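You operate a simulated robot arm through the tools that you are given. There is no shell and no other tool.

Carry out the task below with a simulated robot arm. There is one attempt and no reset: what you move stays moved.

## Task
Torque both bolts of the large bearing block with the wrench that its plate names, then lay it back.
Fine: run the loose red-ring bolt in by hand first.

It is judged by the outcome, as a careful person would: the job done as asked, and still so three seconds after it is handed in. It fails if anything else is knocked over, pushed out of place, dropped, spilled or broken.

## Robot
A 5-joint arm with a two-finger parallel gripper, fixed in place. Base frame: the origin is on the floor under the middle of its stand, x ahead of it, y to its left, z up; the work surface is at about z = 860. Readings come in mm, degrees, newtons and seconds.
It reaches about 1134 mm from its shoulder. Its first joint turns from -149.0 to 149.0 degrees. Payload 1.57 kg.
The tool frame sits at the grasp point between the pads (the TCP): z along the fingers, y along the line on which they close. The tips reach 30 mm beyond it. The gripper opens to 110 mm. The fingers are 24 mm wide and 12 mm thick; the gripper's body (48 by 112 mm) begins 78 mm behind the TCP.
Orientation is that of the tool frame in the base frame, as a unit quaternion [w, x, y, z]. With the fingers straight down and closing along the base's y, the tool's x points along the base's -x, its y along +y and its z along -z.

## Interface
- The arm moves only by the tool apply_moves. Its argument "commands" is a list of rows, each a list of 3 entries, a list of its own where there are three numbers: the shift along the tool's x, y, z in units of 20 mm (1.0 is 20 mm), then the turn, a rotation vector about the tool's x, y, z in units of 4 degrees (1.0 is 4 degrees), then the finger opening in mm, from 0 to 110. In form: [[[tx, ty, tz], [rx, ry, rz], gripper], ...]. A call has 1 to 20 rows; each row shifts and turns the commanded pose from where the row before left it, along the tool's axes as they then stand. A call with a number of a shift or a turn outside -1 to 1 is refused whole. A row lasts 0.2 s, in which the tool goes at most 50 mm and 8.6 degrees; a call with a longer step from one row to the next is refused whole, and so is a gripper value outside its range. Where a pose cannot be reached the arm comes as near as it can. A force on the tool above 40 N (or 10 N above the force at the start of the call, whichever is more), or a blocked arm, ends the call early, and 0.2 s more pass. Each finger travels about 153 mm/s and halts on what it meets, pressing with about 28 N; the grip force reading is that of the motor and also rises with nothing between the fingers. The clock runs only during rows and for 0.2 s after the last one: add rows that do not move to give the fingers time. It gives the time, the measured TCP pose, the force on the tool (base axes), the opening and the grip force at its end, in the units of the frame above (readings bear some noise), with the torque about the TCP (base axes, N m) and any sound that the robot's microphone picked up.
- Cameras (640 x 400 px; columns grow to the right, rows downward): "scene" is fixed at [402.5, -498.7, 1613.1]; the picture's right is [-0.69, 0.73, 0.00], its down [0.66, 0.63, -0.41] and it looks along [-0.30, -0.28, -0.91] (base axes); focal length 317 px, centre (320, 200). "wrist" rides on the gripper at [70, 16, -141] in the tool frame; the picture's right is [-0.23, 0.97, 0.00], its down [-0.86, -0.20, -0.48] and it looks along [-0.47, -0.11, 0.88] (tool axes); focal length 222 px, centre (320, 200). There is no depth. A picture from a camera that has moved, and an enlarged one, comes with that camera's place and axes in the base frame and with its lens. The place of the scene camera against the robot may be out by one fixed shift of up to 18 mm in any direction.
- snapshot(camera): a new picture of that camera. It takes no simulated time.
- lift_body(by): slides the trunk up (or, below 0, down) by that many mm; the arm rides with it, the base frame stays. It gives what a move gives, with no picture.
- zoom(camera, box): a new picture of the part [left, top, right, bottom] of that camera's present view, enlarged. It takes no simulated time.
- finish_job(): hands the job in; it is judged then, once.

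Nothing tells you positions but the pictures and the camera data. Unless the task says otherwise, let go and move clear before handing in.

The tools are called as a command line: name --argument value ..., lists and objects as JSON in quotes. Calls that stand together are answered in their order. apply_moves: Moves the arm, as the interface text tells. Its arguments: {"type":"object","properties":{"commands":{"type":"array"}},"required":["commands"]} The other tools are called the same way: lift_body (by) moves the trunk up or down; snapshot (camera) takes a picture; zoom (camera, box) takes an enlarged picture of a part of a camera's view; finish_job () hands the job in.

At the start:

```text
clock: 0.0
ee_pos: [131.4, -574.7, 1211.8]
ee_rot: [0.001, 0.0, 1.0, 0.0]
wrist_force: [0.2, 1.2, 0.1]
ft_torque: [0.0, 0.01, 0.01]
width: 110.2
grip_force: 0.0
trunk travel left (down, up): [-945.0, 25.0]
```

scene: 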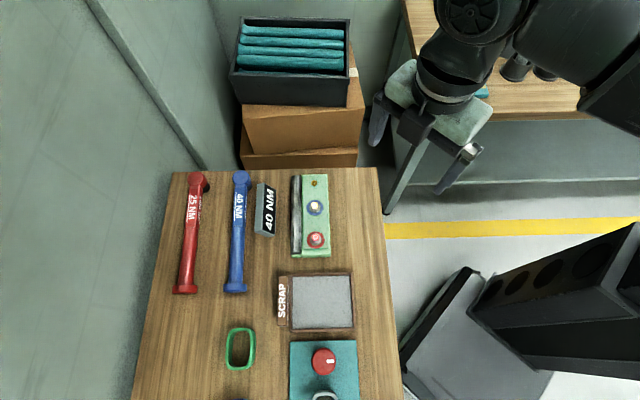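
wrist: 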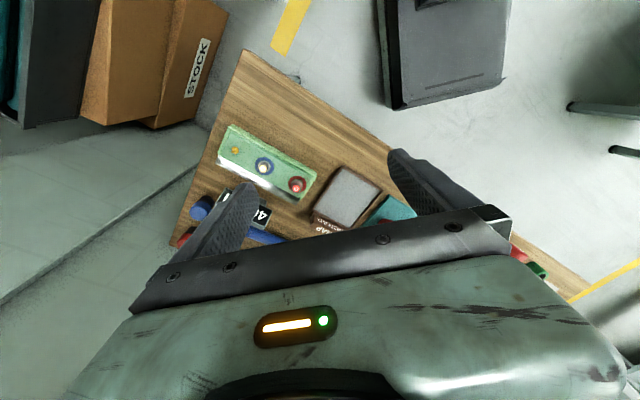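

I see a workbench with a red 25 NM wrench, a blue 40 NM wrench, a "40 NM" plate, a green block with a blue-ring and a red-ring bolt, a scrap tray and more. I'll look closer before moving anything.

zoom --camera "scene" --box '[160, 160, 400, 310]'

zoom --camera "scene" --box '[240, 165, 350, 265]'

zoom --camera "scene" --box '[130, 260, 420, 400]'

zoom --camera "wrist" --box '[160, 100, 400, 260]'

```text
2.67 times, centred on (280, 235) of scene
camera zoom: at [402.5, -498.7, 1613.1], right [-0.69, 0.73, 0.0], down [0.66, 0.63, -0.41], along [-0.3, -0.28, -0.91], focal length 845 px, centre (427, 107)
```

zoom: 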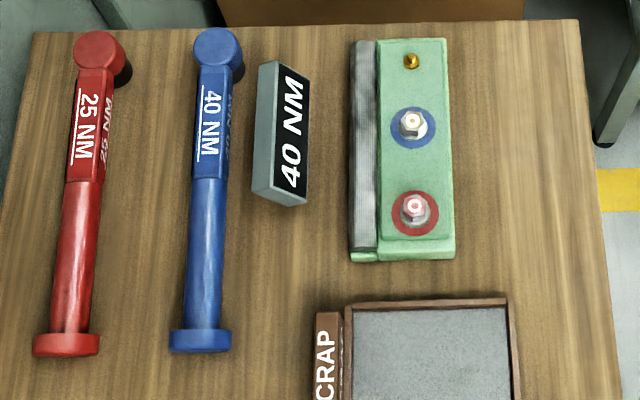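

```text
4.00 times, centred on (295, 215) of scene
camera zoom: at [402.5, -498.7, 1613.1], right [-0.69, 0.73, 0.0], down [0.66, 0.63, -0.41], along [-0.3, -0.28, -0.91], focal length 1267 px, centre (420, 140)
```

zoom: 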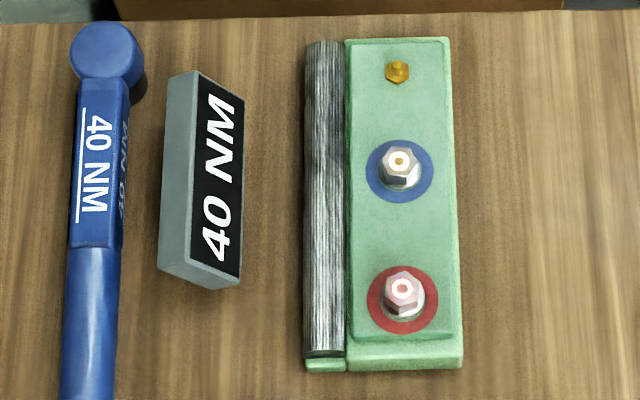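

```text
2.21 times, centred on (275, 330) of scene
camera zoom: at [402.5, -498.7, 1613.1], right [-0.69, 0.73, 0.0], down [0.66, 0.63, -0.41], along [-0.3, -0.28, -0.91], focal length 699 px, centre (419, -87)
```

zoom: 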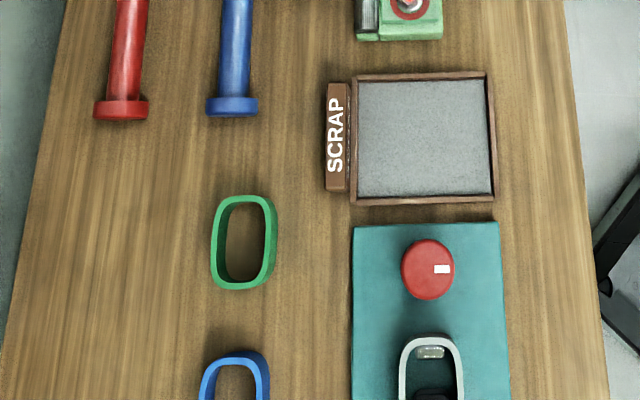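

```text
2.50 times, centred on (280, 180) of wrist
camera zoom: at [61.1, -559.0, 1352.6], right [0.23, 0.97, 0.0], down [0.86, -0.2, 0.48], along [0.47, -0.11, -0.88], focal length 555 px, centre (420, 250)
```

zoom: 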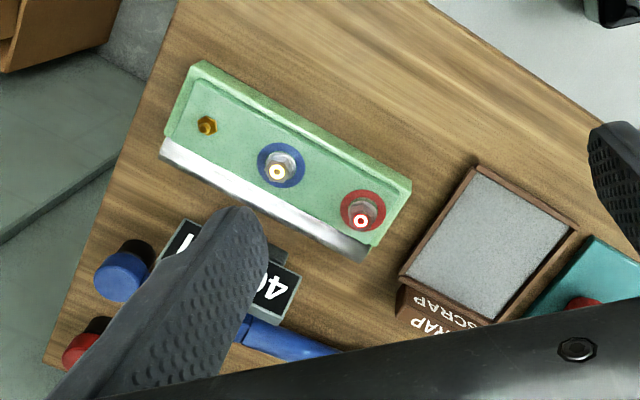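

The block with two bolts is at roughly (220, -680), and the wrenches lie beyond it. I'll turn the wrist so its camera faces outward over the bench and have a look before touching anything.

apply_moves --commands '[[[0, 0, 0], [0, 0, 1], 110], [[0, 0, 0], [0, 0, 1], 110], [[0, 0, 0], [0, 0, 1], 110], [[0, 0, 0], [0, 0, 1], 110], [[0, 0, 0], [0, 0, 1], 110], [[0, 0, 0], [0, 0, 1], 110], [[0, 0, 0], [0, 0, 1], 110], [[0, 0, 0], [0, 0, 1], 110], [[0, 0, 0], [0, 0, 1], 110], [[0, 0, 0], [0, 0, 1], 110], [[0, 0, 0], [0, 0, 1], 110], [[0, 0, 0], [0, 0, 0.25], 110]]'

snapshot --camera "wrist"

snapshot --camera "scene"

```text
clock: 2.6
ee_pos: [130.8, -573.8, 1211.9]
ee_rot: [0.0, 0.383, 0.924, 0.0]
wrist_force: [-0.3, -0.7, 0.1]
ft_torque: [0.06, -0.02, -0.05]
width: 109.9
grip_force: 0.1
trunk travel left (down, up): [-945.0, 25.0]
```

```text
taken
camera wrist: at [92.4, -514.0, 1352.7], right [0.85, 0.53, 0.0], down [0.46, -0.75, 0.48], along [0.25, -0.41, -0.88], focal length 222 px, centre (320, 200)
```

wrist: 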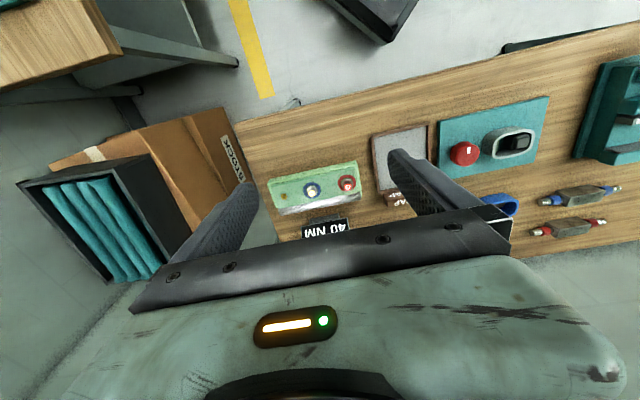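

```text
taken
```

scene: 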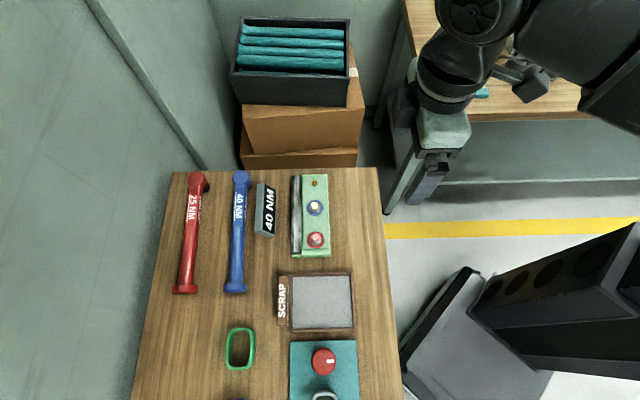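

Now I can see the bench runs further to the right, with more items on it. I'll slide along the bench to check for any other bearing block or plate.

apply_moves --commands '[[[0, 1, 0], [0, 0, 0], 110], [[0, 1, 0], [0, 0, 0], 110], [[0, 1, 0], [0, 0, 0], 110], [[0, 1, 0], [0, 0, 0], 110], [[0, 1, 0], [0, 0, 0], 110], [[0, 1, 0], [0, 0, 0], 110], [[0, 1, 0], [0, 0, 0], 110], [[0, 1, 0], [0, 0, 0], 110], [[0, 1, 0], [0, 0, 0], 110], [[0, 1, 0], [0, 0, 0], 110], [[0, 1, 0], [0, 0, 0], 110], [[0, 1, 0], [0, 0, 0], 110], [[0, 1, 0], [0, 0, 0], 110], [[0, 1, 0], [0, 0, 0], 110], [[0, 1, 0], [0, 0, 0], 110], [[0, 1, 0], [0, 0, 0], 110]]'

snapshot --camera "wrist"

```text
clock: 6.0
ee_pos: [383.6, -403.0, 1212.5]
ee_rot: [-0.002, 0.383, 0.924, 0.001]
wrist_force: [-0.1, -0.5, 0.0]
ft_torque: [-0.04, -0.01, -0.01]
width: 109.9
grip_force: 0.0
out of reach, approached as far as the arm can: row 6, 7, 8, 9, 10, 11, 12, 13, 14, 16
trunk travel left (down, up): [-945.0, 25.0]
```

```text
taken
camera wrist: at [346.9, -342.1, 1352.8], right [0.85, 0.53, 0.0], down [0.46, -0.75, 0.48], along [0.25, -0.4, -0.88], focal length 222 px, centre (320, 200)
```

wrist: 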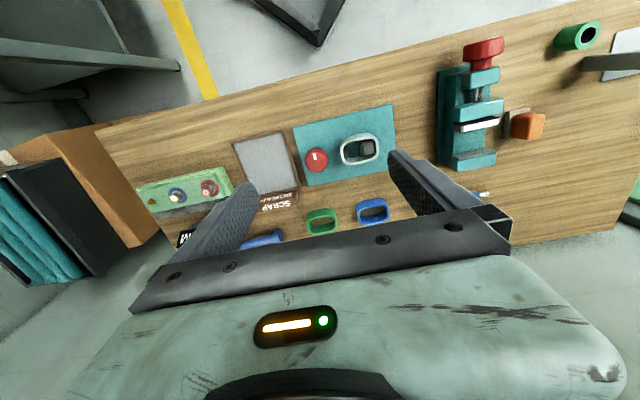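

zoom --camera "wrist" --box '[120, 80, 420, 260]'

zoom --camera "wrist" --box '[380, 20, 640, 260]'

```text
2.13 times, centred on (270, 170) of wrist
camera zoom: at [346.9, -342.1, 1352.8], right [0.85, 0.53, 0.0], down [0.46, -0.75, 0.48], along [0.25, -0.4, -0.88], focal length 474 px, centre (427, 264)
```

zoom: 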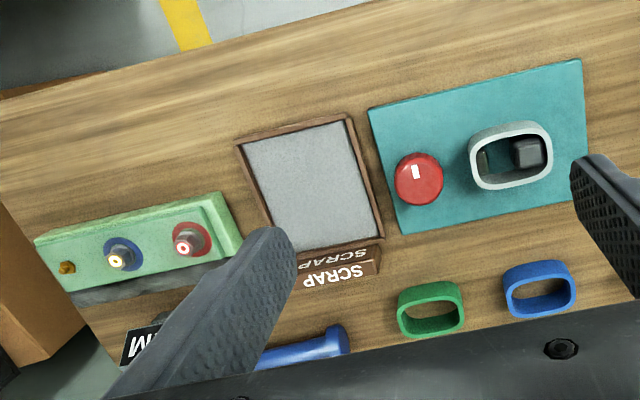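

```text
1.67 times, centred on (510, 140) of wrist
camera zoom: at [346.9, -342.1, 1352.8], right [0.85, 0.53, 0.0], down [0.46, -0.75, 0.48], along [0.25, -0.4, -0.88], focal length 370 px, centre (3, 300)
```

zoom: 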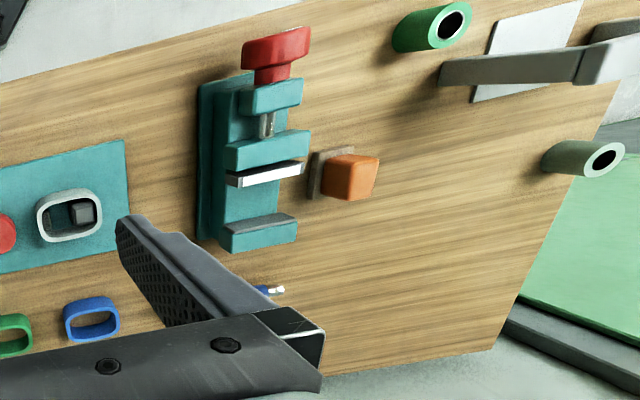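

No second bearing block is visible, so the green block and its "40 NM" plate are the ones meant: that calls for the blue wrench. I'll go back above the red-ring bolt for a close look.

apply_moves --commands '[[[0, -1, 0], [0, 0, 0], 110], [[0, -1, 0], [0, 0, 0], 110], [[0, -1, 0], [0, 0, 0], 110], [[0, -1, 0], [0, 0, 0], 110], [[0, -1, 0], [0, 0, 0], 110], [[0, -1, 0], [0, 0, 0], 110], [[0, -1, 0], [0, 0, 0], 110], [[0, -1, 0], [0, 0, 0], 110], [[0, -1, 0], [0, 0, 0], 110], [[-1, -1, 0], [0, 0, 0], 110], [[-1, -1, 0], [0, 0, 0], 110], [[-1, -1, 0], [0, 0, 0], 110]]'

snapshot --camera "wrist"

```text
clock: 8.6
ee_pos: [257.7, -614.4, 1212.1]
ee_rot: [0.0, 0.382, 0.924, 0.0]
wrist_force: [-0.2, -1.0, 0.0]
ft_torque: [-0.02, -0.02, -0.02]
width: 110.2
grip_force: 0.0
trunk travel left (down, up): [-945.0, 25.0]
```

```text
taken
camera wrist: at [219.5, -554.3, 1352.5], right [0.85, 0.53, 0.0], down [0.46, -0.75, 0.48], along [0.25, -0.41, -0.88], focal length 222 px, centre (320, 200)
```

wrist: 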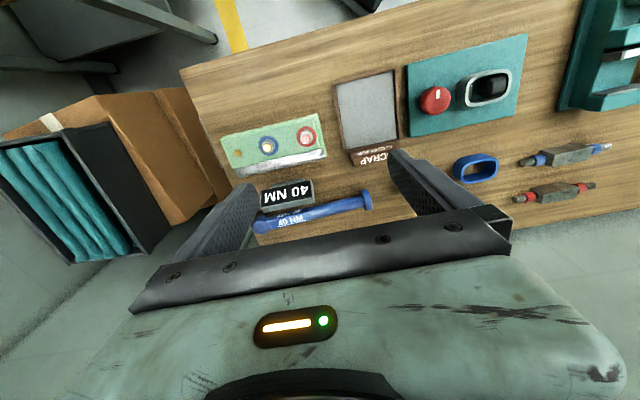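

apply_moves --commands '[[[-0.3, -0.4, 1], [0, 0, 0], 110], [[-0.3, -0.4, 1], [0, 0, 0], 110], [[-0.3, -0.4, 1], [0, 0, 0], 110], [[-0.2, -0.5, 1], [0, 0, 0], 110], [[0, 0, 1], [0, 0, 0], 110], [[0, 0, 0], [0, 0, 0], 110]]'

snapshot --camera "wrist"

zoom --camera "wrist" --box '[200, 60, 420, 200]'

snapshot --camera "scene"

```text
clock: 10.0
ee_pos: [250.0, -654.8, 1211.7]
ee_rot: [0.0, 0.382, 0.924, -0.001]
wrist_force: [-0.1, 0.7, 0.2]
ft_torque: [0.01, 0.01, 0.01]
width: 109.9
grip_force: 0.2
out of reach, approached as far as the arm can: row 1, 2, 3, 4, 5
trunk travel left (down, up): [-945.0, 25.0]
```

```text
taken
camera wrist: at [212.4, -593.1, 1352.6], right [0.85, 0.53, 0.0], down [0.46, -0.75, 0.48], along [0.25, -0.41, -0.88], focal length 222 px, centre (320, 200)
```

wrist: 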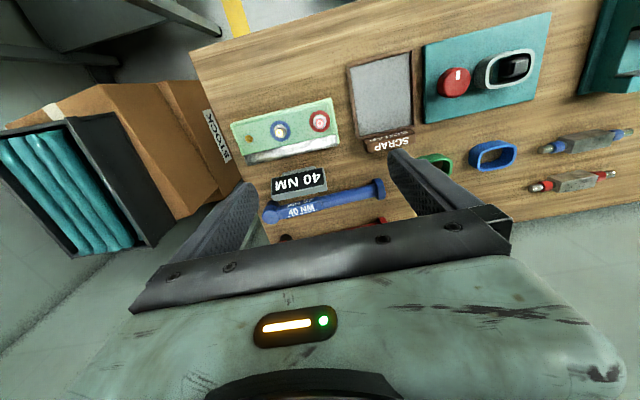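

```text
2.86 times, centred on (310, 130) of wrist
camera zoom: at [212.4, -593.1, 1352.6], right [0.85, 0.53, 0.0], down [0.46, -0.75, 0.48], along [0.25, -0.41, -0.88], focal length 635 px, centre (349, 400)
```

zoom: 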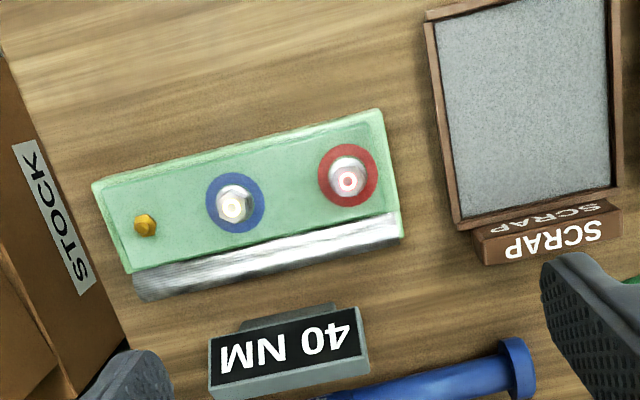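

```text
taken
```

scene: 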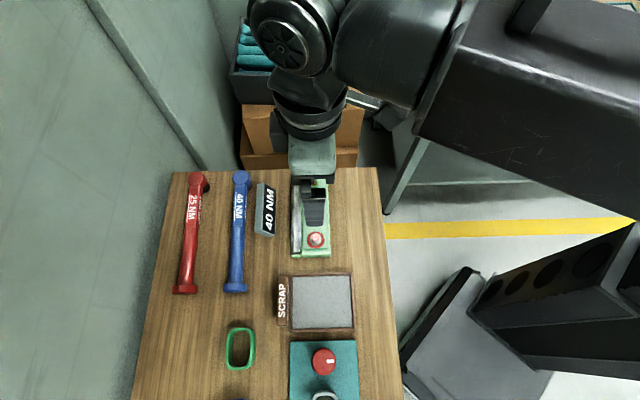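

The arm can't go lower at this trunk height, so I'll lower the trunk with the tool hovering over the block, in steps.

lift_body --by -120

zoom --camera "wrist" --box '[180, 40, 420, 200]'

snapshot --camera "scene"

```text
clock: 11.5
ee_pos: [249.6, -653.4, 1091.6]
ee_rot: [-0.001, 0.383, 0.924, 0.0]
wrist_force: [-0.8, -0.1, -0.8]
ft_torque: [0.0, 0.01, 0.03]
width: 110.1
grip_force: 0.0
trunk travel left (down, up): [-825.0, 145.0]
```

```text
2.50 times, centred on (300, 120) of wrist
camera zoom: at [212.4, -593.0, 1232.7], right [0.85, 0.53, 0.0], down [0.46, -0.75, 0.48], along [0.25, -0.41, -0.88], focal length 555 px, centre (370, 400)
```

zoom: 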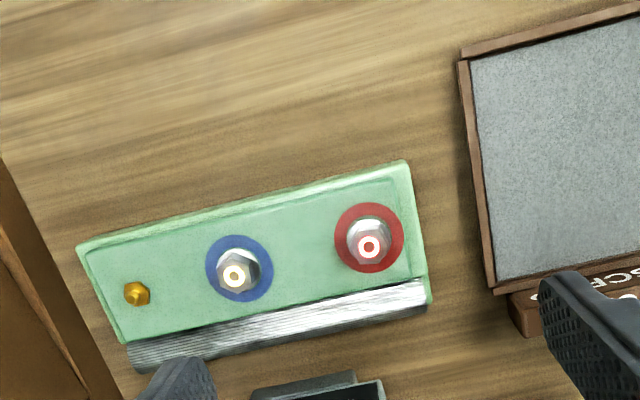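

```text
taken
```

scene: 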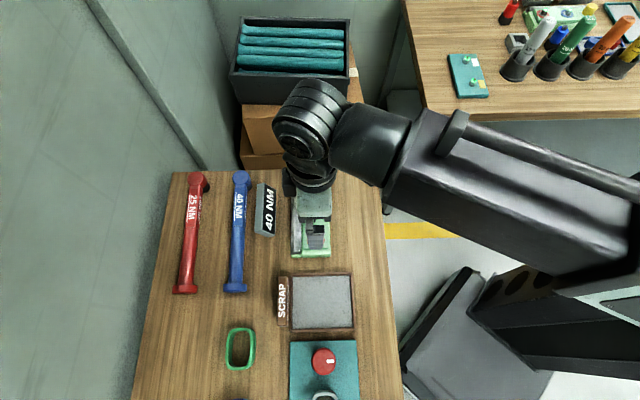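

zoom --camera "scene" --box '[430, 0, 640, 130]'

zoom --camera "wrist" --box '[200, 90, 360, 190]'

```text
3.05 times, centred on (535, 65) of scene
camera zoom: at [402.5, -498.7, 1613.1], right [-0.69, 0.73, 0.0], down [0.66, 0.63, -0.41], along [-0.3, -0.28, -0.91], focal length 966 px, centre (-335, 611)
```

zoom: 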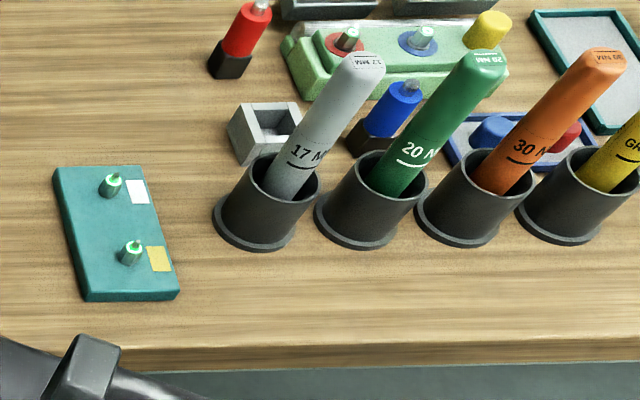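

```text
4.00 times, centred on (280, 140) of wrist
camera zoom: at [212.4, -593.0, 1232.7], right [0.85, 0.53, 0.0], down [0.46, -0.75, 0.48], along [0.25, -0.41, -0.88], focal length 888 px, centre (480, 440)
```

zoom: 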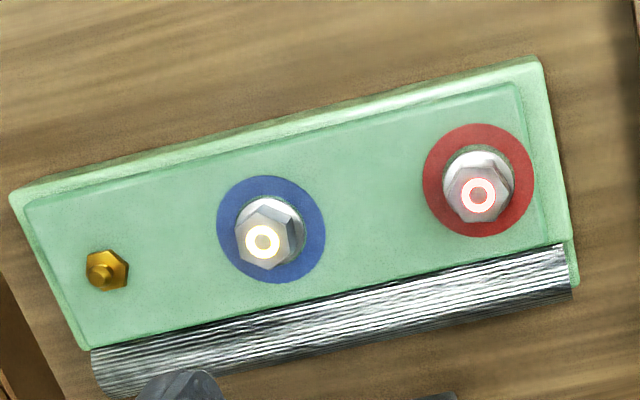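

There's a second bench with another bearing block and several torque tools, so I must work out which block is the "large" one. I'll raise the trunk again and swing over with the wrist camera to compare.

lift_body --by 120

apply_moves --commands '[[[0.97, -0.79, 0], [0, 0, 0], 110], [[0.97, -0.79, 0], [0, 0, 0], 110], [[0.97, -0.79, 0], [0, 0, 0], 110], [[0.97, -0.79, 0], [0, 0, 0], 110], [[0.97, -0.79, 0], [0, 0, 0], 110], [[0.97, -0.79, 0], [0, 0, 0], 110], [[0.97, -0.79, 0], [0, 0, 0], 110], [[0.97, -0.79, 0], [0, 0, 0], 110], [[0.97, -0.79, 0], [0, 0, 0], 110], [[0.97, -0.79, 0], [0, 0, 0], 110], [[0.97, -0.79, 0], [0, 0, 0], 110], [[0.97, -0.79, 0], [0, 0, 0], 110], [[0.97, -0.79, 0], [0, 0, 0], 110], [[0.97, -0.79, 0], [0, 0, 0], 110], [[0.97, -0.79, 0], [0, 0, 0], 110], [[0.97, -0.79, 0], [0, 0, 0], 110], [[0.97, -0.79, 0], [0, 0, 0], 110], [[0.97, -0.79, 0], [0, 0, 0], 110], [[0.97, -0.79, 0], [0, 0, 0], 110], [[0.97, -0.79, 0], [0, 0, 0], 110]]'

snapshot --camera "wrist"

snapshot --camera "scene"

```text
clock: 13.0
ee_pos: [251.2, -653.3, 1211.2]
ee_rot: [-0.001, 0.383, 0.924, 0.0]
wrist_force: [0.4, 0.4, 0.3]
ft_torque: [0.01, 0.03, 0.01]
width: 109.8
grip_force: 0.0
trunk travel left (down, up): [-945.0, 25.0]
```

```text
clock: 17.2
ee_pos: [-248.9, -604.5, 1211.3]
ee_rot: [0.0, 0.383, 0.924, 0.0]
wrist_force: [0.9, -0.3, 0.5]
ft_torque: [-0.02, 0.01, 0.02]
width: 110.1
grip_force: 0.1
trunk travel left (down, up): [-945.0, 25.0]
```

```text
taken
camera wrist: at [-285.7, -543.5, 1352.5], right [0.85, 0.53, 0.0], down [0.46, -0.75, 0.48], along [0.25, -0.41, -0.88], focal length 222 px, centre (320, 200)
```

wrist: 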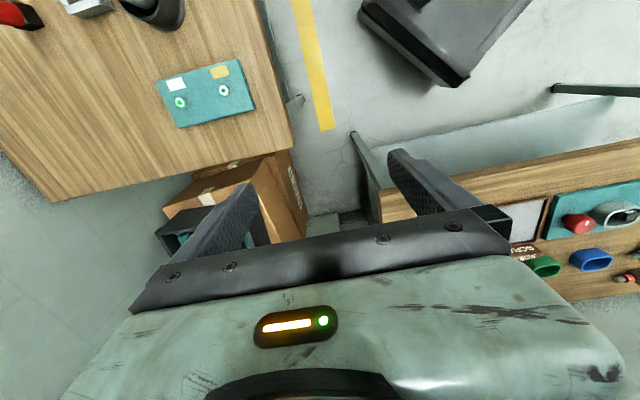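

```text
taken
```

scene: 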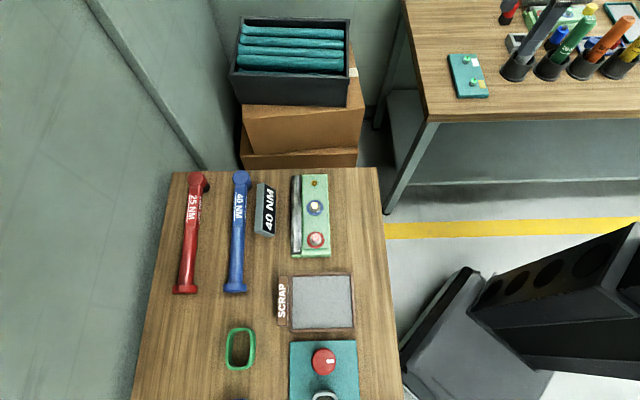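

apply_moves --commands '[[[0, 0, 0], [0, 0, 1], 110], [[0, 0, 0], [0, 0, 1], 110], [[0, 0, 0], [0, 0, 1], 110], [[0, 0, 0], [0, 0, 1], 110], [[0, 0, 0], [0, 0, 1], 110], [[0, 0, 0], [0, 0, 1], 110], [[0, 0, 0], [0, 0, 1], 110], [[0, 0, 0], [0, 0, 1], 110], [[0, 0, 0], [0, 0, 1], 110], [[0, 0, 0], [0, 0, 1], 110], [[0, 0, 0], [0, 0, 1], 110], [[0, 0, 0], [0, 0, 1], 110], [[0, 0, 0], [0, 0, 1], 110], [[0, 0, 0], [0, 0, 1], 110], [[0, 0, 0], [0, 0, 1], 110], [[0, 0, 0], [0, 0, 1], 110], [[0, 0, 0], [0, 0, 1], 110], [[0, 0, 0], [0, 0, 1], 110]]'

snapshot --camera "wrist"

```text
clock: 21.0
ee_pos: [-248.7, -603.1, 1212.3]
ee_rot: [0.0, 0.853, 0.522, 0.0]
wrist_force: [0.3, -1.1, -0.1]
ft_torque: [0.02, -0.02, -0.04]
width: 109.7
grip_force: 0.0
trunk travel left (down, up): [-945.0, 25.0]
```

```text
taken
camera wrist: at [-201.3, -548.4, 1352.6], right [0.76, -0.64, 0.0], down [-0.57, -0.67, 0.48], along [-0.31, -0.37, -0.88], focal length 222 px, centre (320, 200)
```

wrist: 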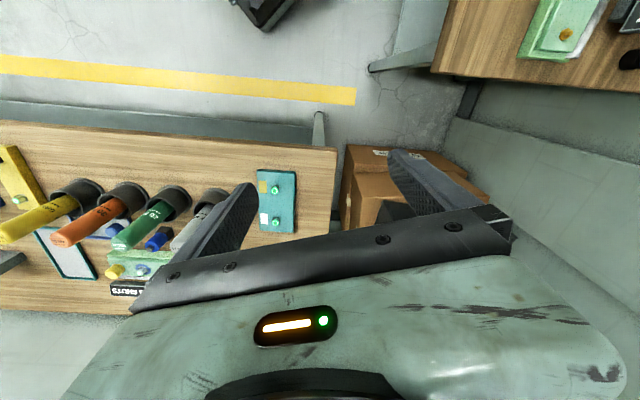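

zoom --camera "wrist" --box '[0, 130, 260, 310]'

apply_moves --commands '[[[0, -1, 0], [0, 0, 0], 110], [[0, -1, 0], [0, 0, 0], 110], [[0, -1, 0], [0, 0, 0], 110], [[0, -1, 0], [0, 0, 0], 110], [[0, -1, 0], [0, 0, 0], 110], [[0, -1, 0], [0, 0, 0], 110], [[0, -1, 0], [0, 0, 0], 110], [[0, -1, 0], [0, 0, 0], 110], [[0, -1, 0], [0, 0, 0], 110], [[0, -1, 0], [0, 0, 0], 110]]'

snapshot --camera "wrist"

```text
2.22 times, centred on (130, 220) of wrist
camera zoom: at [-201.3, -548.4, 1352.6], right [0.76, -0.64, 0.0], down [-0.57, -0.67, 0.48], along [-0.31, -0.37, -0.88], focal length 494 px, centre (742, 156)
```

zoom: 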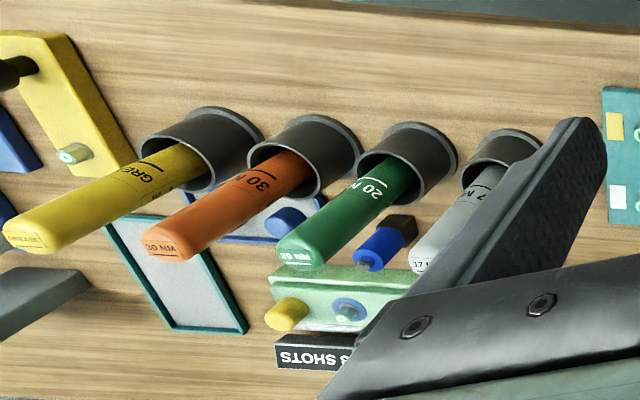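

```text
clock: 23.4
ee_pos: [-372.7, -557.3, 1211.2]
ee_rot: [-0.001, 0.824, 0.566, 0.0]
wrist_force: [0.0, 0.2, -0.4]
ft_torque: [-0.02, -0.03, -0.06]
width: 110.0
grip_force: 0.1
trunk travel left (down, up): [-945.0, 25.0]
stopped in row 10: the arm was blocked; the commanded pose is now the measured one
```

```text
taken
camera wrist: at [-331.8, -498.6, 1352.6], right [0.83, -0.56, 0.0], down [-0.49, -0.73, 0.48], along [-0.27, -0.4, -0.88], focal length 222 px, centre (320, 200)
```

wrist: 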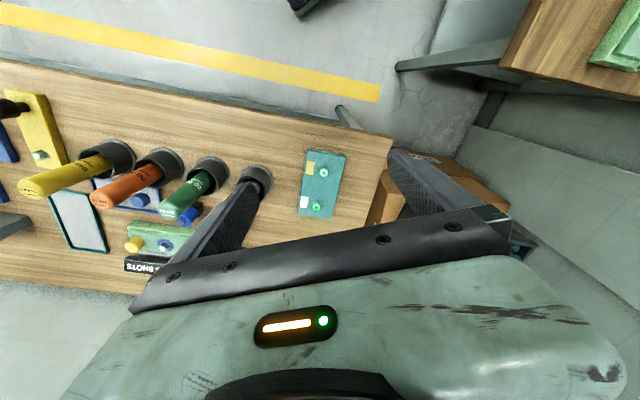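

apply_moves --commands '[[[0, 0, 0], [0, 0, 0], 60], [[0, 0, 0], [0, 0, 0], 20], [[0, 0, 0], [0, 0, 0], 20], [[0, 0, 0], [0, 0, 0], 20]]'

snapshot --camera "wrist"

zoom --camera "wrist" --box '[0, 80, 300, 300]'

zoom --camera "wrist" --box '[90, 170, 270, 290]'

```text
clock: 24.4
ee_pos: [-371.8, -558.0, 1212.3]
ee_rot: [0.0, 0.825, 0.566, 0.0]
wrist_force: [-0.2, -0.7, -0.2]
ft_torque: [0.01, 0.0, -0.02]
width: 19.7
grip_force: 0.1
trunk travel left (down, up): [-945.0, 25.0]
```

```text
taken
camera wrist: at [-332.5, -498.2, 1352.6], right [0.83, -0.56, 0.0], down [-0.49, -0.73, 0.48], along [-0.27, -0.4, -0.88], focal length 222 px, centre (320, 200)
```

wrist: 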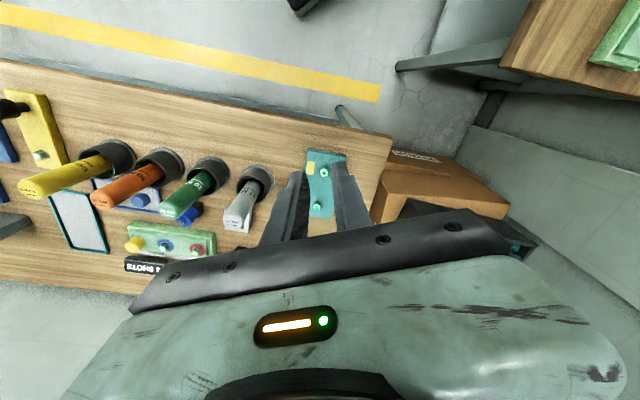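

```text
1.82 times, centred on (150, 190) of wrist
camera zoom: at [-332.5, -498.2, 1352.6], right [0.83, -0.56, 0.0], down [-0.49, -0.73, 0.48], along [-0.27, -0.4, -0.88], focal length 404 px, centre (629, 218)
```

zoom: 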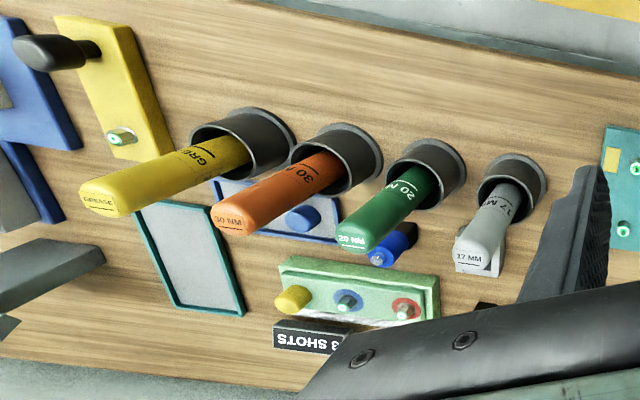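

```text
3.33 times, centred on (180, 230) of wrist
camera zoom: at [-332.5, -498.2, 1352.6], right [0.83, -0.56, 0.0], down [-0.49, -0.73, 0.48], along [-0.27, -0.4, -0.88], focal length 740 px, centre (787, 100)
```

zoom: 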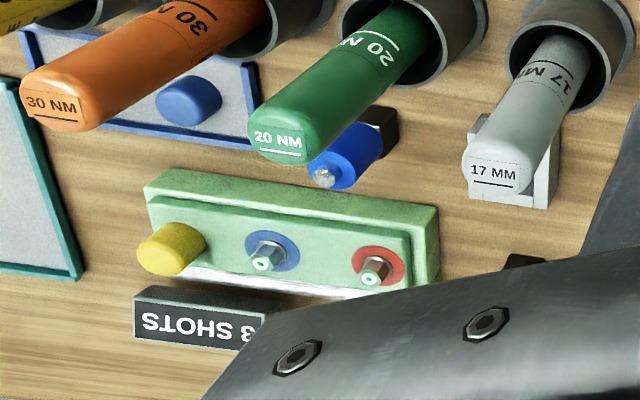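

snapshot --camera "scene"

zoom --camera "wrist" --box '[0, 0, 640, 400]'

```text
taken
```

scene: 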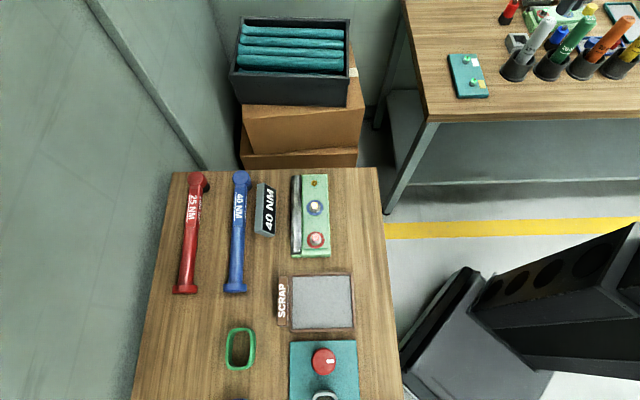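

```text
1.00 times, centred on (320, 200) of wrist (not enlarged: the box is as wide or as high as the picture)
camera zoom: at [-332.5, -498.2, 1352.6], right [0.83, -0.56, 0.0], down [-0.49, -0.73, 0.48], along [-0.27, -0.4, -0.88], focal length 222 px, centre (320, 200)
```

zoom: 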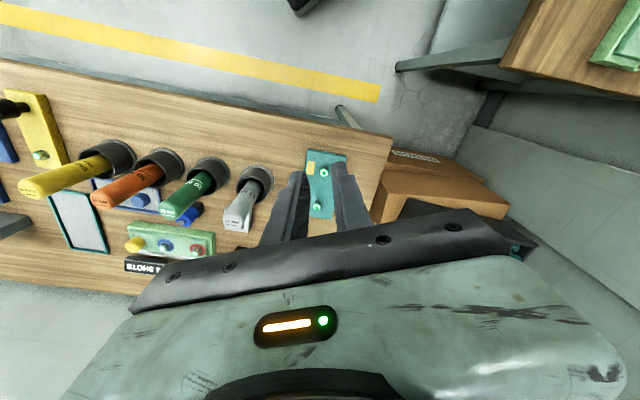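

zoom --camera "wrist" --box '[105, 205, 235, 285]'

zoom --camera "scene" --box '[490, 0, 640, 90]'

```text
4.92 times, centred on (170, 245) of wrist
camera zoom: at [-332.5, -498.2, 1352.6], right [0.83, -0.56, 0.0], down [-0.49, -0.73, 0.48], along [-0.27, -0.4, -0.88], focal length 1094 px, centre (1058, -22)
```

zoom: 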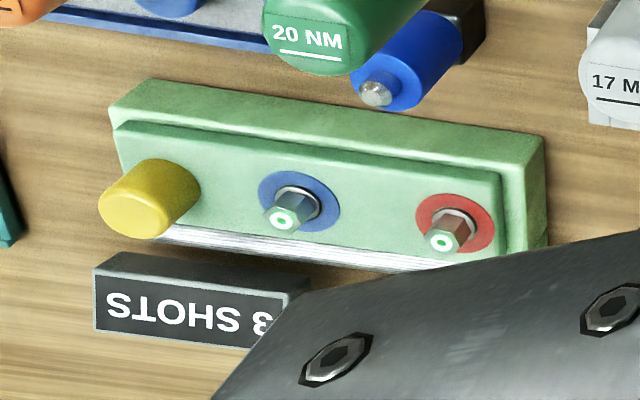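

```text
4.27 times, centred on (565, 45) of scene
camera zoom: at [402.5, -498.7, 1613.1], right [-0.69, 0.73, 0.0], down [0.66, 0.63, -0.41], along [-0.3, -0.28, -0.91], focal length 1352 px, centre (-725, 861)
```

zoom: 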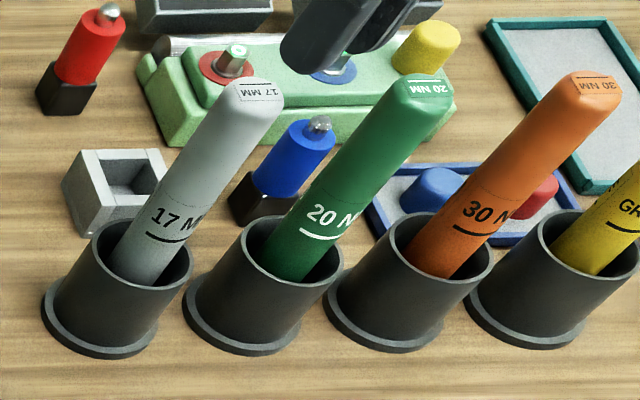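

The second bench's block has a "3 SHOTS" plate and its bolts show green marks. The block on the first bench has a red (loose) and an amber bolt mark and the "40 NM" plate, so I take that as the job. I'm swinging back over it now.

apply_moves --commands '[[[0.218, 1, 0], [0, 0, 0], 20], [[0.218, 1, 0], [0, 0, 0], 20], [[0.218, 1, 0], [0, 0, 0], 20], [[0.218, 1, 0], [0, 0, 0], 20], [[0.218, 1, 0], [0, 0, 0], 20], [[0.218, 1, 0], [0, 0, 0], 20], [[0.218, 1, 0], [0, 0, 0], 20], [[0.218, 1, 0], [0, 0, 0], 20], [[0.218, 1, 0], [0, 0, 0], 20], [[0.218, 1, 0], [0, 0, 0], 20], [[0.218, 1, 0], [0, 0, 0], 20], [[0.218, 1, 0], [0, 0, 0], 20], [[0.218, 1, 0], [0, 0, 0], 20], [[0.218, 1, 0], [0, 0, 0], 20], [[0.218, 1, 0], [0, 0, 0], 20], [[0.218, 1, 0], [0, 0, 0], 20], [[0.218, 1, 0], [0, 0, 0], 20], [[0.218, 1, 0], [0, 0, 0], 20], [[0.218, 1, 0], [0, 0, 0], 20], [[0.218, 1, 0], [0, 0, 0], 20]]'

apply_moves --commands '[[[0.21, 0.97, 0], [0, 0, 0], 20], [[0.21, 0.97, 0], [0, 0, 0], 20], [[0.21, 0.97, 0], [0, 0, 0], 20], [[0.21, 0.97, 0], [0, 0, 0], 20], [[0.21, 0.97, 0], [0, 0, 0], 20], [[0.21, 0.97, 0], [0, 0, 0], 20], [[0.21, 0.97, 0], [0, 0, 0], 20], [[0.21, 0.97, 0], [0, 0, 0], 20], [[0.21, 0.97, 0], [0, 0, 0], 20], [[0.21, 0.97, 0], [0, 0, 0], 20], [[0.21, 0.97, 0], [0, 0, 0], 20]]'

snapshot --camera "wrist"

```text
clock: 28.6
ee_pos: [31.1, -618.1, 1211.5]
ee_rot: [0.0, 0.826, 0.564, 0.0]
wrist_force: [0.3, -0.2, -0.2]
ft_torque: [0.01, 0.01, 0.04]
width: 20.1
grip_force: 0.0
trunk travel left (down, up): [-945.0, 25.0]
```

```text
clock: 31.0
ee_pos: [247.2, -651.2, 1211.3]
ee_rot: [0.0, 0.826, 0.564, 0.0]
wrist_force: [0.0, -0.5, 0.7]
ft_torque: [-0.02, 0.03, 0.01]
width: 20.0
grip_force: 0.0
trunk travel left (down, up): [-945.0, 25.0]
```

```text
taken
camera wrist: at [286.3, -593.3, 1352.6], right [0.82, -0.57, 0.0], down [-0.5, -0.72, 0.48], along [-0.27, -0.39, -0.88], focal length 222 px, centre (320, 200)
```

wrist: 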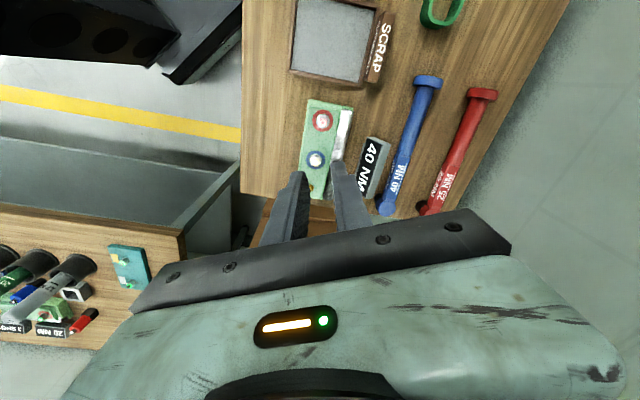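

zoom --camera "wrist" --box '[0, 240, 160, 350]'

zoom --camera "wrist" --box '[280, 60, 510, 220]'

```text
3.64 times, centred on (80, 295) of wrist
camera zoom: at [286.3, -593.3, 1352.6], right [0.82, -0.57, 0.0], down [-0.5, -0.72, 0.48], along [-0.27, -0.39, -0.88], focal length 808 px, centre (1193, -146)
```

zoom: 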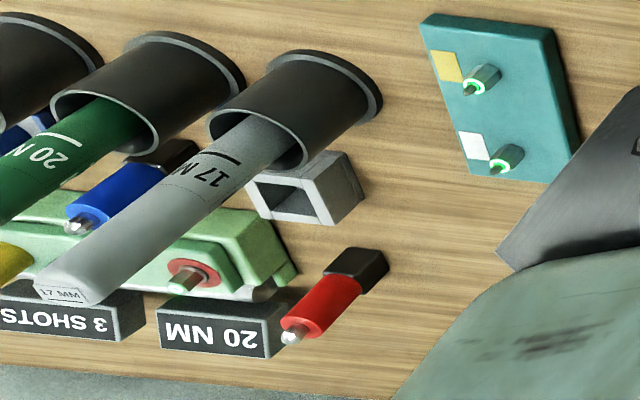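

```text
2.50 times, centred on (395, 140) of wrist
camera zoom: at [286.3, -593.3, 1352.6], right [0.82, -0.57, 0.0], down [-0.5, -0.72, 0.48], along [-0.27, -0.39, -0.88], focal length 555 px, centre (132, 350)
```

zoom: 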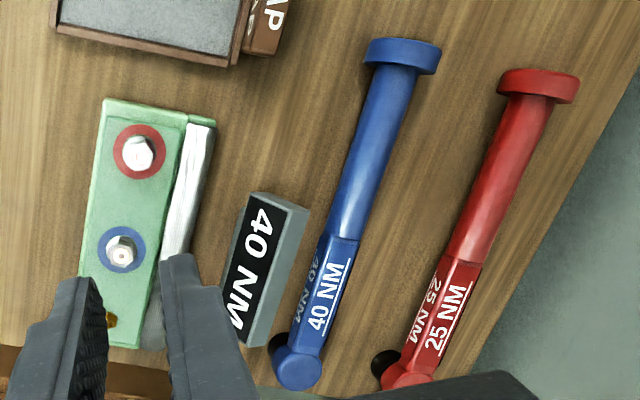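

The second bench's plate says "20 NM", and its bolts look already done. The 40 NM block here has the loose red bolt, so I'm sticking with it. Next I lower the trunk over the red-ring bolt and study it closely.

lift_body --by -180

apply_moves --commands '[[[0, 0, 0], [0, 0, 0], 60], [[0, 0, 0], [0, 0, 0], 60], [[0, 0, 0], [0, 0, 0], 60]]'

snapshot --camera "wrist"

zoom --camera "wrist" --box '[250, 80, 410, 180]'

snapshot --camera "scene"

```text
clock: 33.0
ee_pos: [245.1, -650.4, 1033.2]
ee_rot: [0.0, 0.825, 0.565, 0.0]
wrist_force: [-0.2, -0.1, -0.2]
ft_torque: [0.02, 0.01, -0.01]
width: 20.0
grip_force: 0.1
trunk travel left (down, up): [-765.0, 205.0]
```

```text
clock: 33.8
ee_pos: [246.2, -651.3, 1031.3]
ee_rot: [0.0, 0.826, 0.564, 0.001]
wrist_force: [-0.3, 0.1, 0.2]
ft_torque: [-0.03, -0.04, -0.03]
width: 59.9
grip_force: 0.0
trunk travel left (down, up): [-765.0, 205.0]
```

```text
taken
camera wrist: at [285.7, -593.2, 1172.6], right [0.82, -0.57, 0.0], down [-0.5, -0.72, 0.48], along [-0.27, -0.39, -0.88], focal length 222 px, centre (320, 200)
```

wrist: 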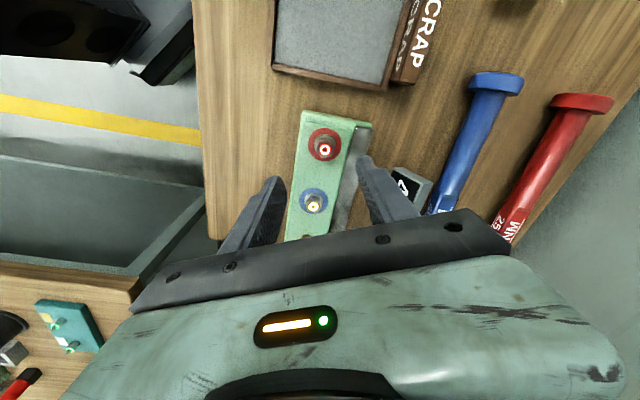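

```text
4.00 times, centred on (330, 130) of wrist
camera zoom: at [285.7, -593.2, 1172.6], right [0.82, -0.57, 0.0], down [-0.5, -0.72, 0.48], along [-0.27, -0.39, -0.88], focal length 888 px, centre (280, 480)
```

zoom: 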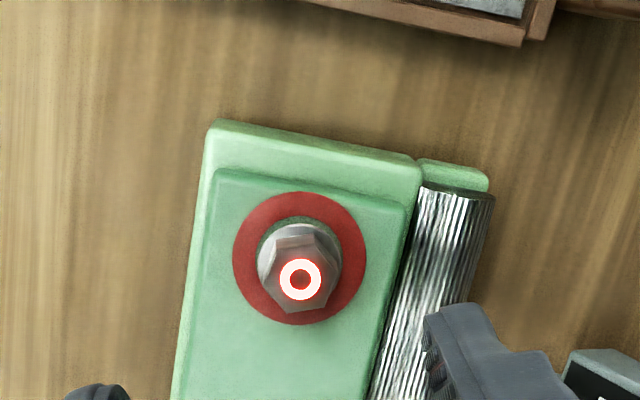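

```text
taken
```

scene: 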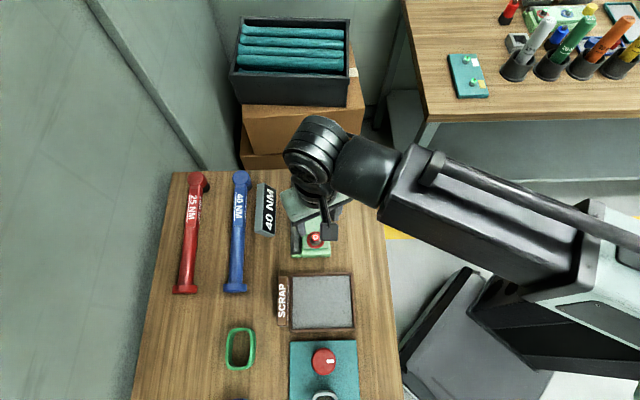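

zoom --camera "wrist" --box '[300, 122, 348, 170]'

zoom --camera "wrist" --box '[285, 180, 341, 236]'

zoom --camera "scene" --box '[280, 210, 350, 260]'

```text
8.33 times, centred on (324, 146) of wrist
camera zoom: at [285.7, -593.2, 1172.6], right [0.82, -0.57, 0.0], down [-0.5, -0.72, 0.48], along [-0.27, -0.39, -0.88], focal length 1851 px, centre (287, 650)
```

zoom: 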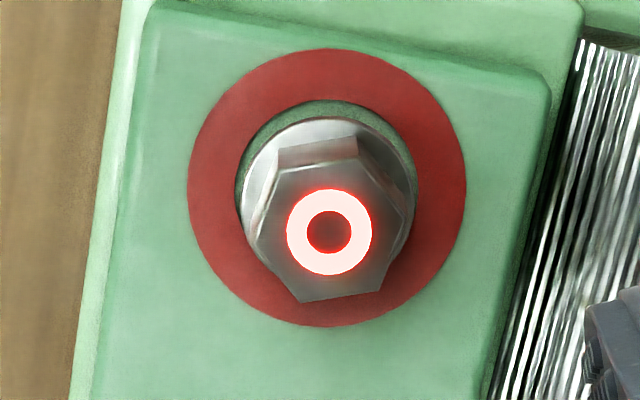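

```text
7.14 times, centred on (313, 208) of wrist
camera zoom: at [285.7, -593.2, 1172.6], right [0.82, -0.57, 0.0], down [-0.5, -0.72, 0.48], along [-0.27, -0.39, -0.88], focal length 1587 px, centre (370, 143)
```

zoom: 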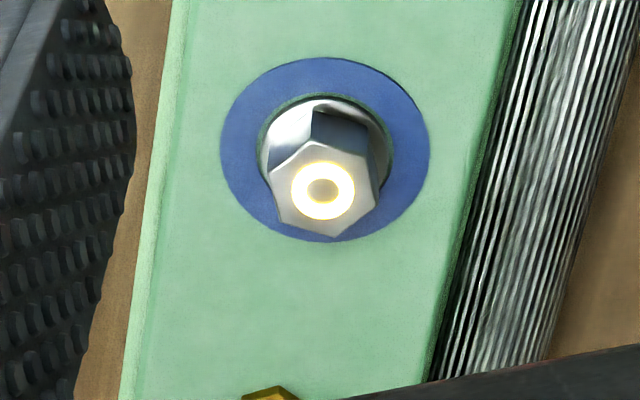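

```text
8.00 times, centred on (315, 235) of scene
camera zoom: at [402.5, -498.7, 1613.1], right [-0.69, 0.73, 0.0], down [0.66, 0.63, -0.41], along [-0.3, -0.28, -0.91], focal length 2534 px, centre (360, -80)
```

zoom: 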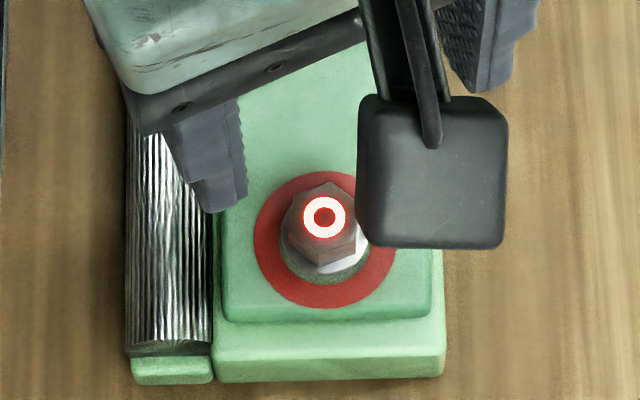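

From two views I estimate the red bolt axis at about (250, -655) with its head top at z≈921. The blue bolt is at about (193, -712.5), head top z≈913, and the plate top is z≈897, so the red bolt stands about 7.5 mm proud. I'll raise the tool, spin the wrist counter-clockwise to gain turning room, and then lower the trunk further.

apply_moves --commands '[[[0, 0, -0.4], [0, 0, -1], 60], [[0, 0, -0.4], [0, 0, -1], 60], [[0, 0, -0.4], [0, 0, -1], 60], [[0, 0, -0.4], [0, 0, -1], 60], [[0, 0, -0.4], [0, 0, -1], 60], [[0, 0, -0.4], [0, 0, -1], 60], [[0, 0, -0.4], [0, 0, -1], 60], [[0, 0, -0.4], [0, 0, -1], 60], [[0, 0, -0.4], [0, 0, -1], 60], [[0, 0, -0.4], [0, 0, -1], 60], [[0, 0, -0.4], [0, 0, -1], 60], [[0, 0, -0.4], [0, 0, -1], 60], [[0, 0, -0.4], [0, 0, -1], 60], [[0, 0, -0.4], [0, 0, -1], 60], [[0, 0, -0.4], [0, 0, -1], 60], [[0, 0, -0.4], [0, 0, -1], 60], [[0, 0, -0.4], [0, 0, -1], 60], [[0, 0, -0.4], [0, 0, -1], 60], [[0, 0, -0.4], [0, 0, -1], 60], [[0, 0, -0.4], [0, 0, -1], 60]]'

apply_moves --commands '[[[0, 0, 0], [0, 0, -1], 60], [[0, 0, 0], [0, 0, -1], 60], [[0, 0, 0], [0, 0, -1], 60], [[0, 0, 0], [0, 0, -1], 60], [[0, 0, 0], [0, 0, -1], 60], [[0, 0, 0], [0, 0, -1], 60], [[0, 0, 0], [0, 0, -1], 60], [[0, 0, 0], [0, 0, -1], 60], [[0, 0, 0], [0, 0, -1], 60], [[0, 0, 0], [0, 0, -1], 60], [[0, 0, 0], [0, 0, -1], 60], [[0, 0, 0], [0, 0, -1], 60], [[0, 0, 0], [0, 0, -1], 60], [[0, 0, 0], [0, 0, -1], 60], [[0, 0, 0], [0, 0, -1], 60], [[0, 0, 0], [0, 0, -1], 60], [[0, 0, 0], [0, 0, -0.6], 60]]'

```text
clock: 38.0
ee_pos: [246.6, -650.4, 1031.3]
ee_rot: [0.0, 0.268, 0.963, 0.0]
wrist_force: [-0.4, -0.6, -0.8]
ft_torque: [0.0, -0.02, 0.0]
width: 60.2
grip_force: 0.1
out of reach, approached as far as the arm can: row 1, 2, 3, 4, 5, 6, 7, 8, 9, 10, 11, 12, 13, 14, 15, 16, 17, 18, 19, 20
trunk travel left (down, up): [-765.0, 205.0]
```

```text
clock: 41.6
ee_pos: [245.1, -651.6, 1031.9]
ee_rot: [0.0, -0.302, 0.953, 0.001]
wrist_force: [0.4, -0.1, 0.4]
ft_torque: [0.0, -0.03, 0.01]
width: 60.0
grip_force: 0.2
trunk travel left (down, up): [-765.0, 205.0]
```

The tool can't change height by itself when vertical, so height must come from the trunk. The wrist turned freely; I'll test another 60° counter-clockwise for more turning room.

apply_moves --commands '[[[0, 0, 0], [0, 0, -1], 60], [[0, 0, 0], [0, 0, -1], 60], [[0, 0, 0], [0, 0, -1], 60], [[0, 0, 0], [0, 0, -1], 60], [[0, 0, 0], [0, 0, -1], 60], [[0, 0, 0], [0, 0, -1], 60], [[0, 0, 0], [0, 0, -1], 60], [[0, 0, 0], [0, 0, -1], 60], [[0, 0, 0], [0, 0, -1], 60], [[0, 0, 0], [0, 0, -1], 60], [[0, 0, 0], [0, 0, -1], 60], [[0, 0, 0], [0, 0, -1], 60], [[0, 0, 0], [0, 0, -1], 60], [[0, 0, 0], [0, 0, -1], 60], [[0, 0, 0], [0, 0, -1], 60]]'

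snapshot --camera "wrist"

snapshot --camera "scene"

```text
clock: 44.8
ee_pos: [244.9, -652.5, 1032.3]
ee_rot: [0.0, 0.738, -0.675, 0.0]
wrist_force: [0.5, -0.3, 0.8]
ft_torque: [0.01, 0.03, -0.01]
width: 60.0
grip_force: 0.0
trunk travel left (down, up): [-765.0, 205.0]
```

```text
taken
camera wrist: at [235.2, -722.9, 1172.6], right [-0.99, 0.14, 0.0], down [0.12, 0.87, 0.48], along [0.07, 0.47, -0.88], focal length 222 px, centre (320, 200)
```

wrist: 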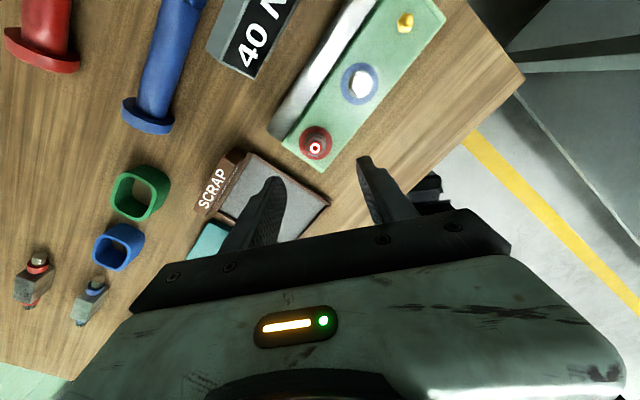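

```text
taken
```

scene: 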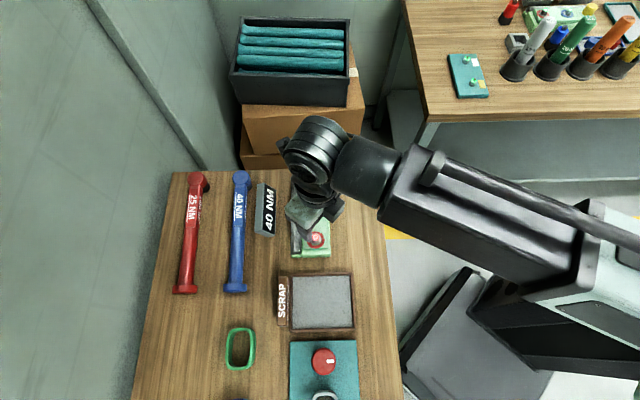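

apply_moves --commands '[[[0, 0, 0], [0, 0, -1], 60], [[0, 0, 0], [0, 0, -1], 60], [[0, 0, 0], [0, 0, -1], 60], [[0, 0, 0], [0, 0, -1], 60], [[0, 0, 0], [0, 0, -1], 60], [[0, 0, 0], [0, 0, -1], 60], [[0, 0, 0], [0, 0, -1], 60], [[0, 0, 0], [0, 0, -1], 60], [[0, 0, 0], [0, 0, -1], 60], [[0, 0, 0], [0, 0, -1], 60], [[0, 0, 0], [0, 0, -1], 60], [[0, 0, 0], [0, 0, -1], 60], [[0, 0, 0], [0, 0, -1], 60], [[0, 0, 0], [0, 0, -1], 60], [[0, 0, 0], [0, 0, -1], 60]]'

```text
clock: 48.0
ee_pos: [245.0, -651.9, 1032.8]
ee_rot: [0.0, 0.761, -0.649, -0.001]
wrist_force: [-1.0, -0.1, 0.0]
ft_torque: [-0.01, 0.0, 0.0]
width: 59.8
grip_force: 0.1
out of reach, approached as far as the arm can: row 2, 3, 4, 5, 6, 7, 8, 9, 10, 11, 12, 13, 14, 15
trunk travel left (down, up): [-765.0, 205.0]
```

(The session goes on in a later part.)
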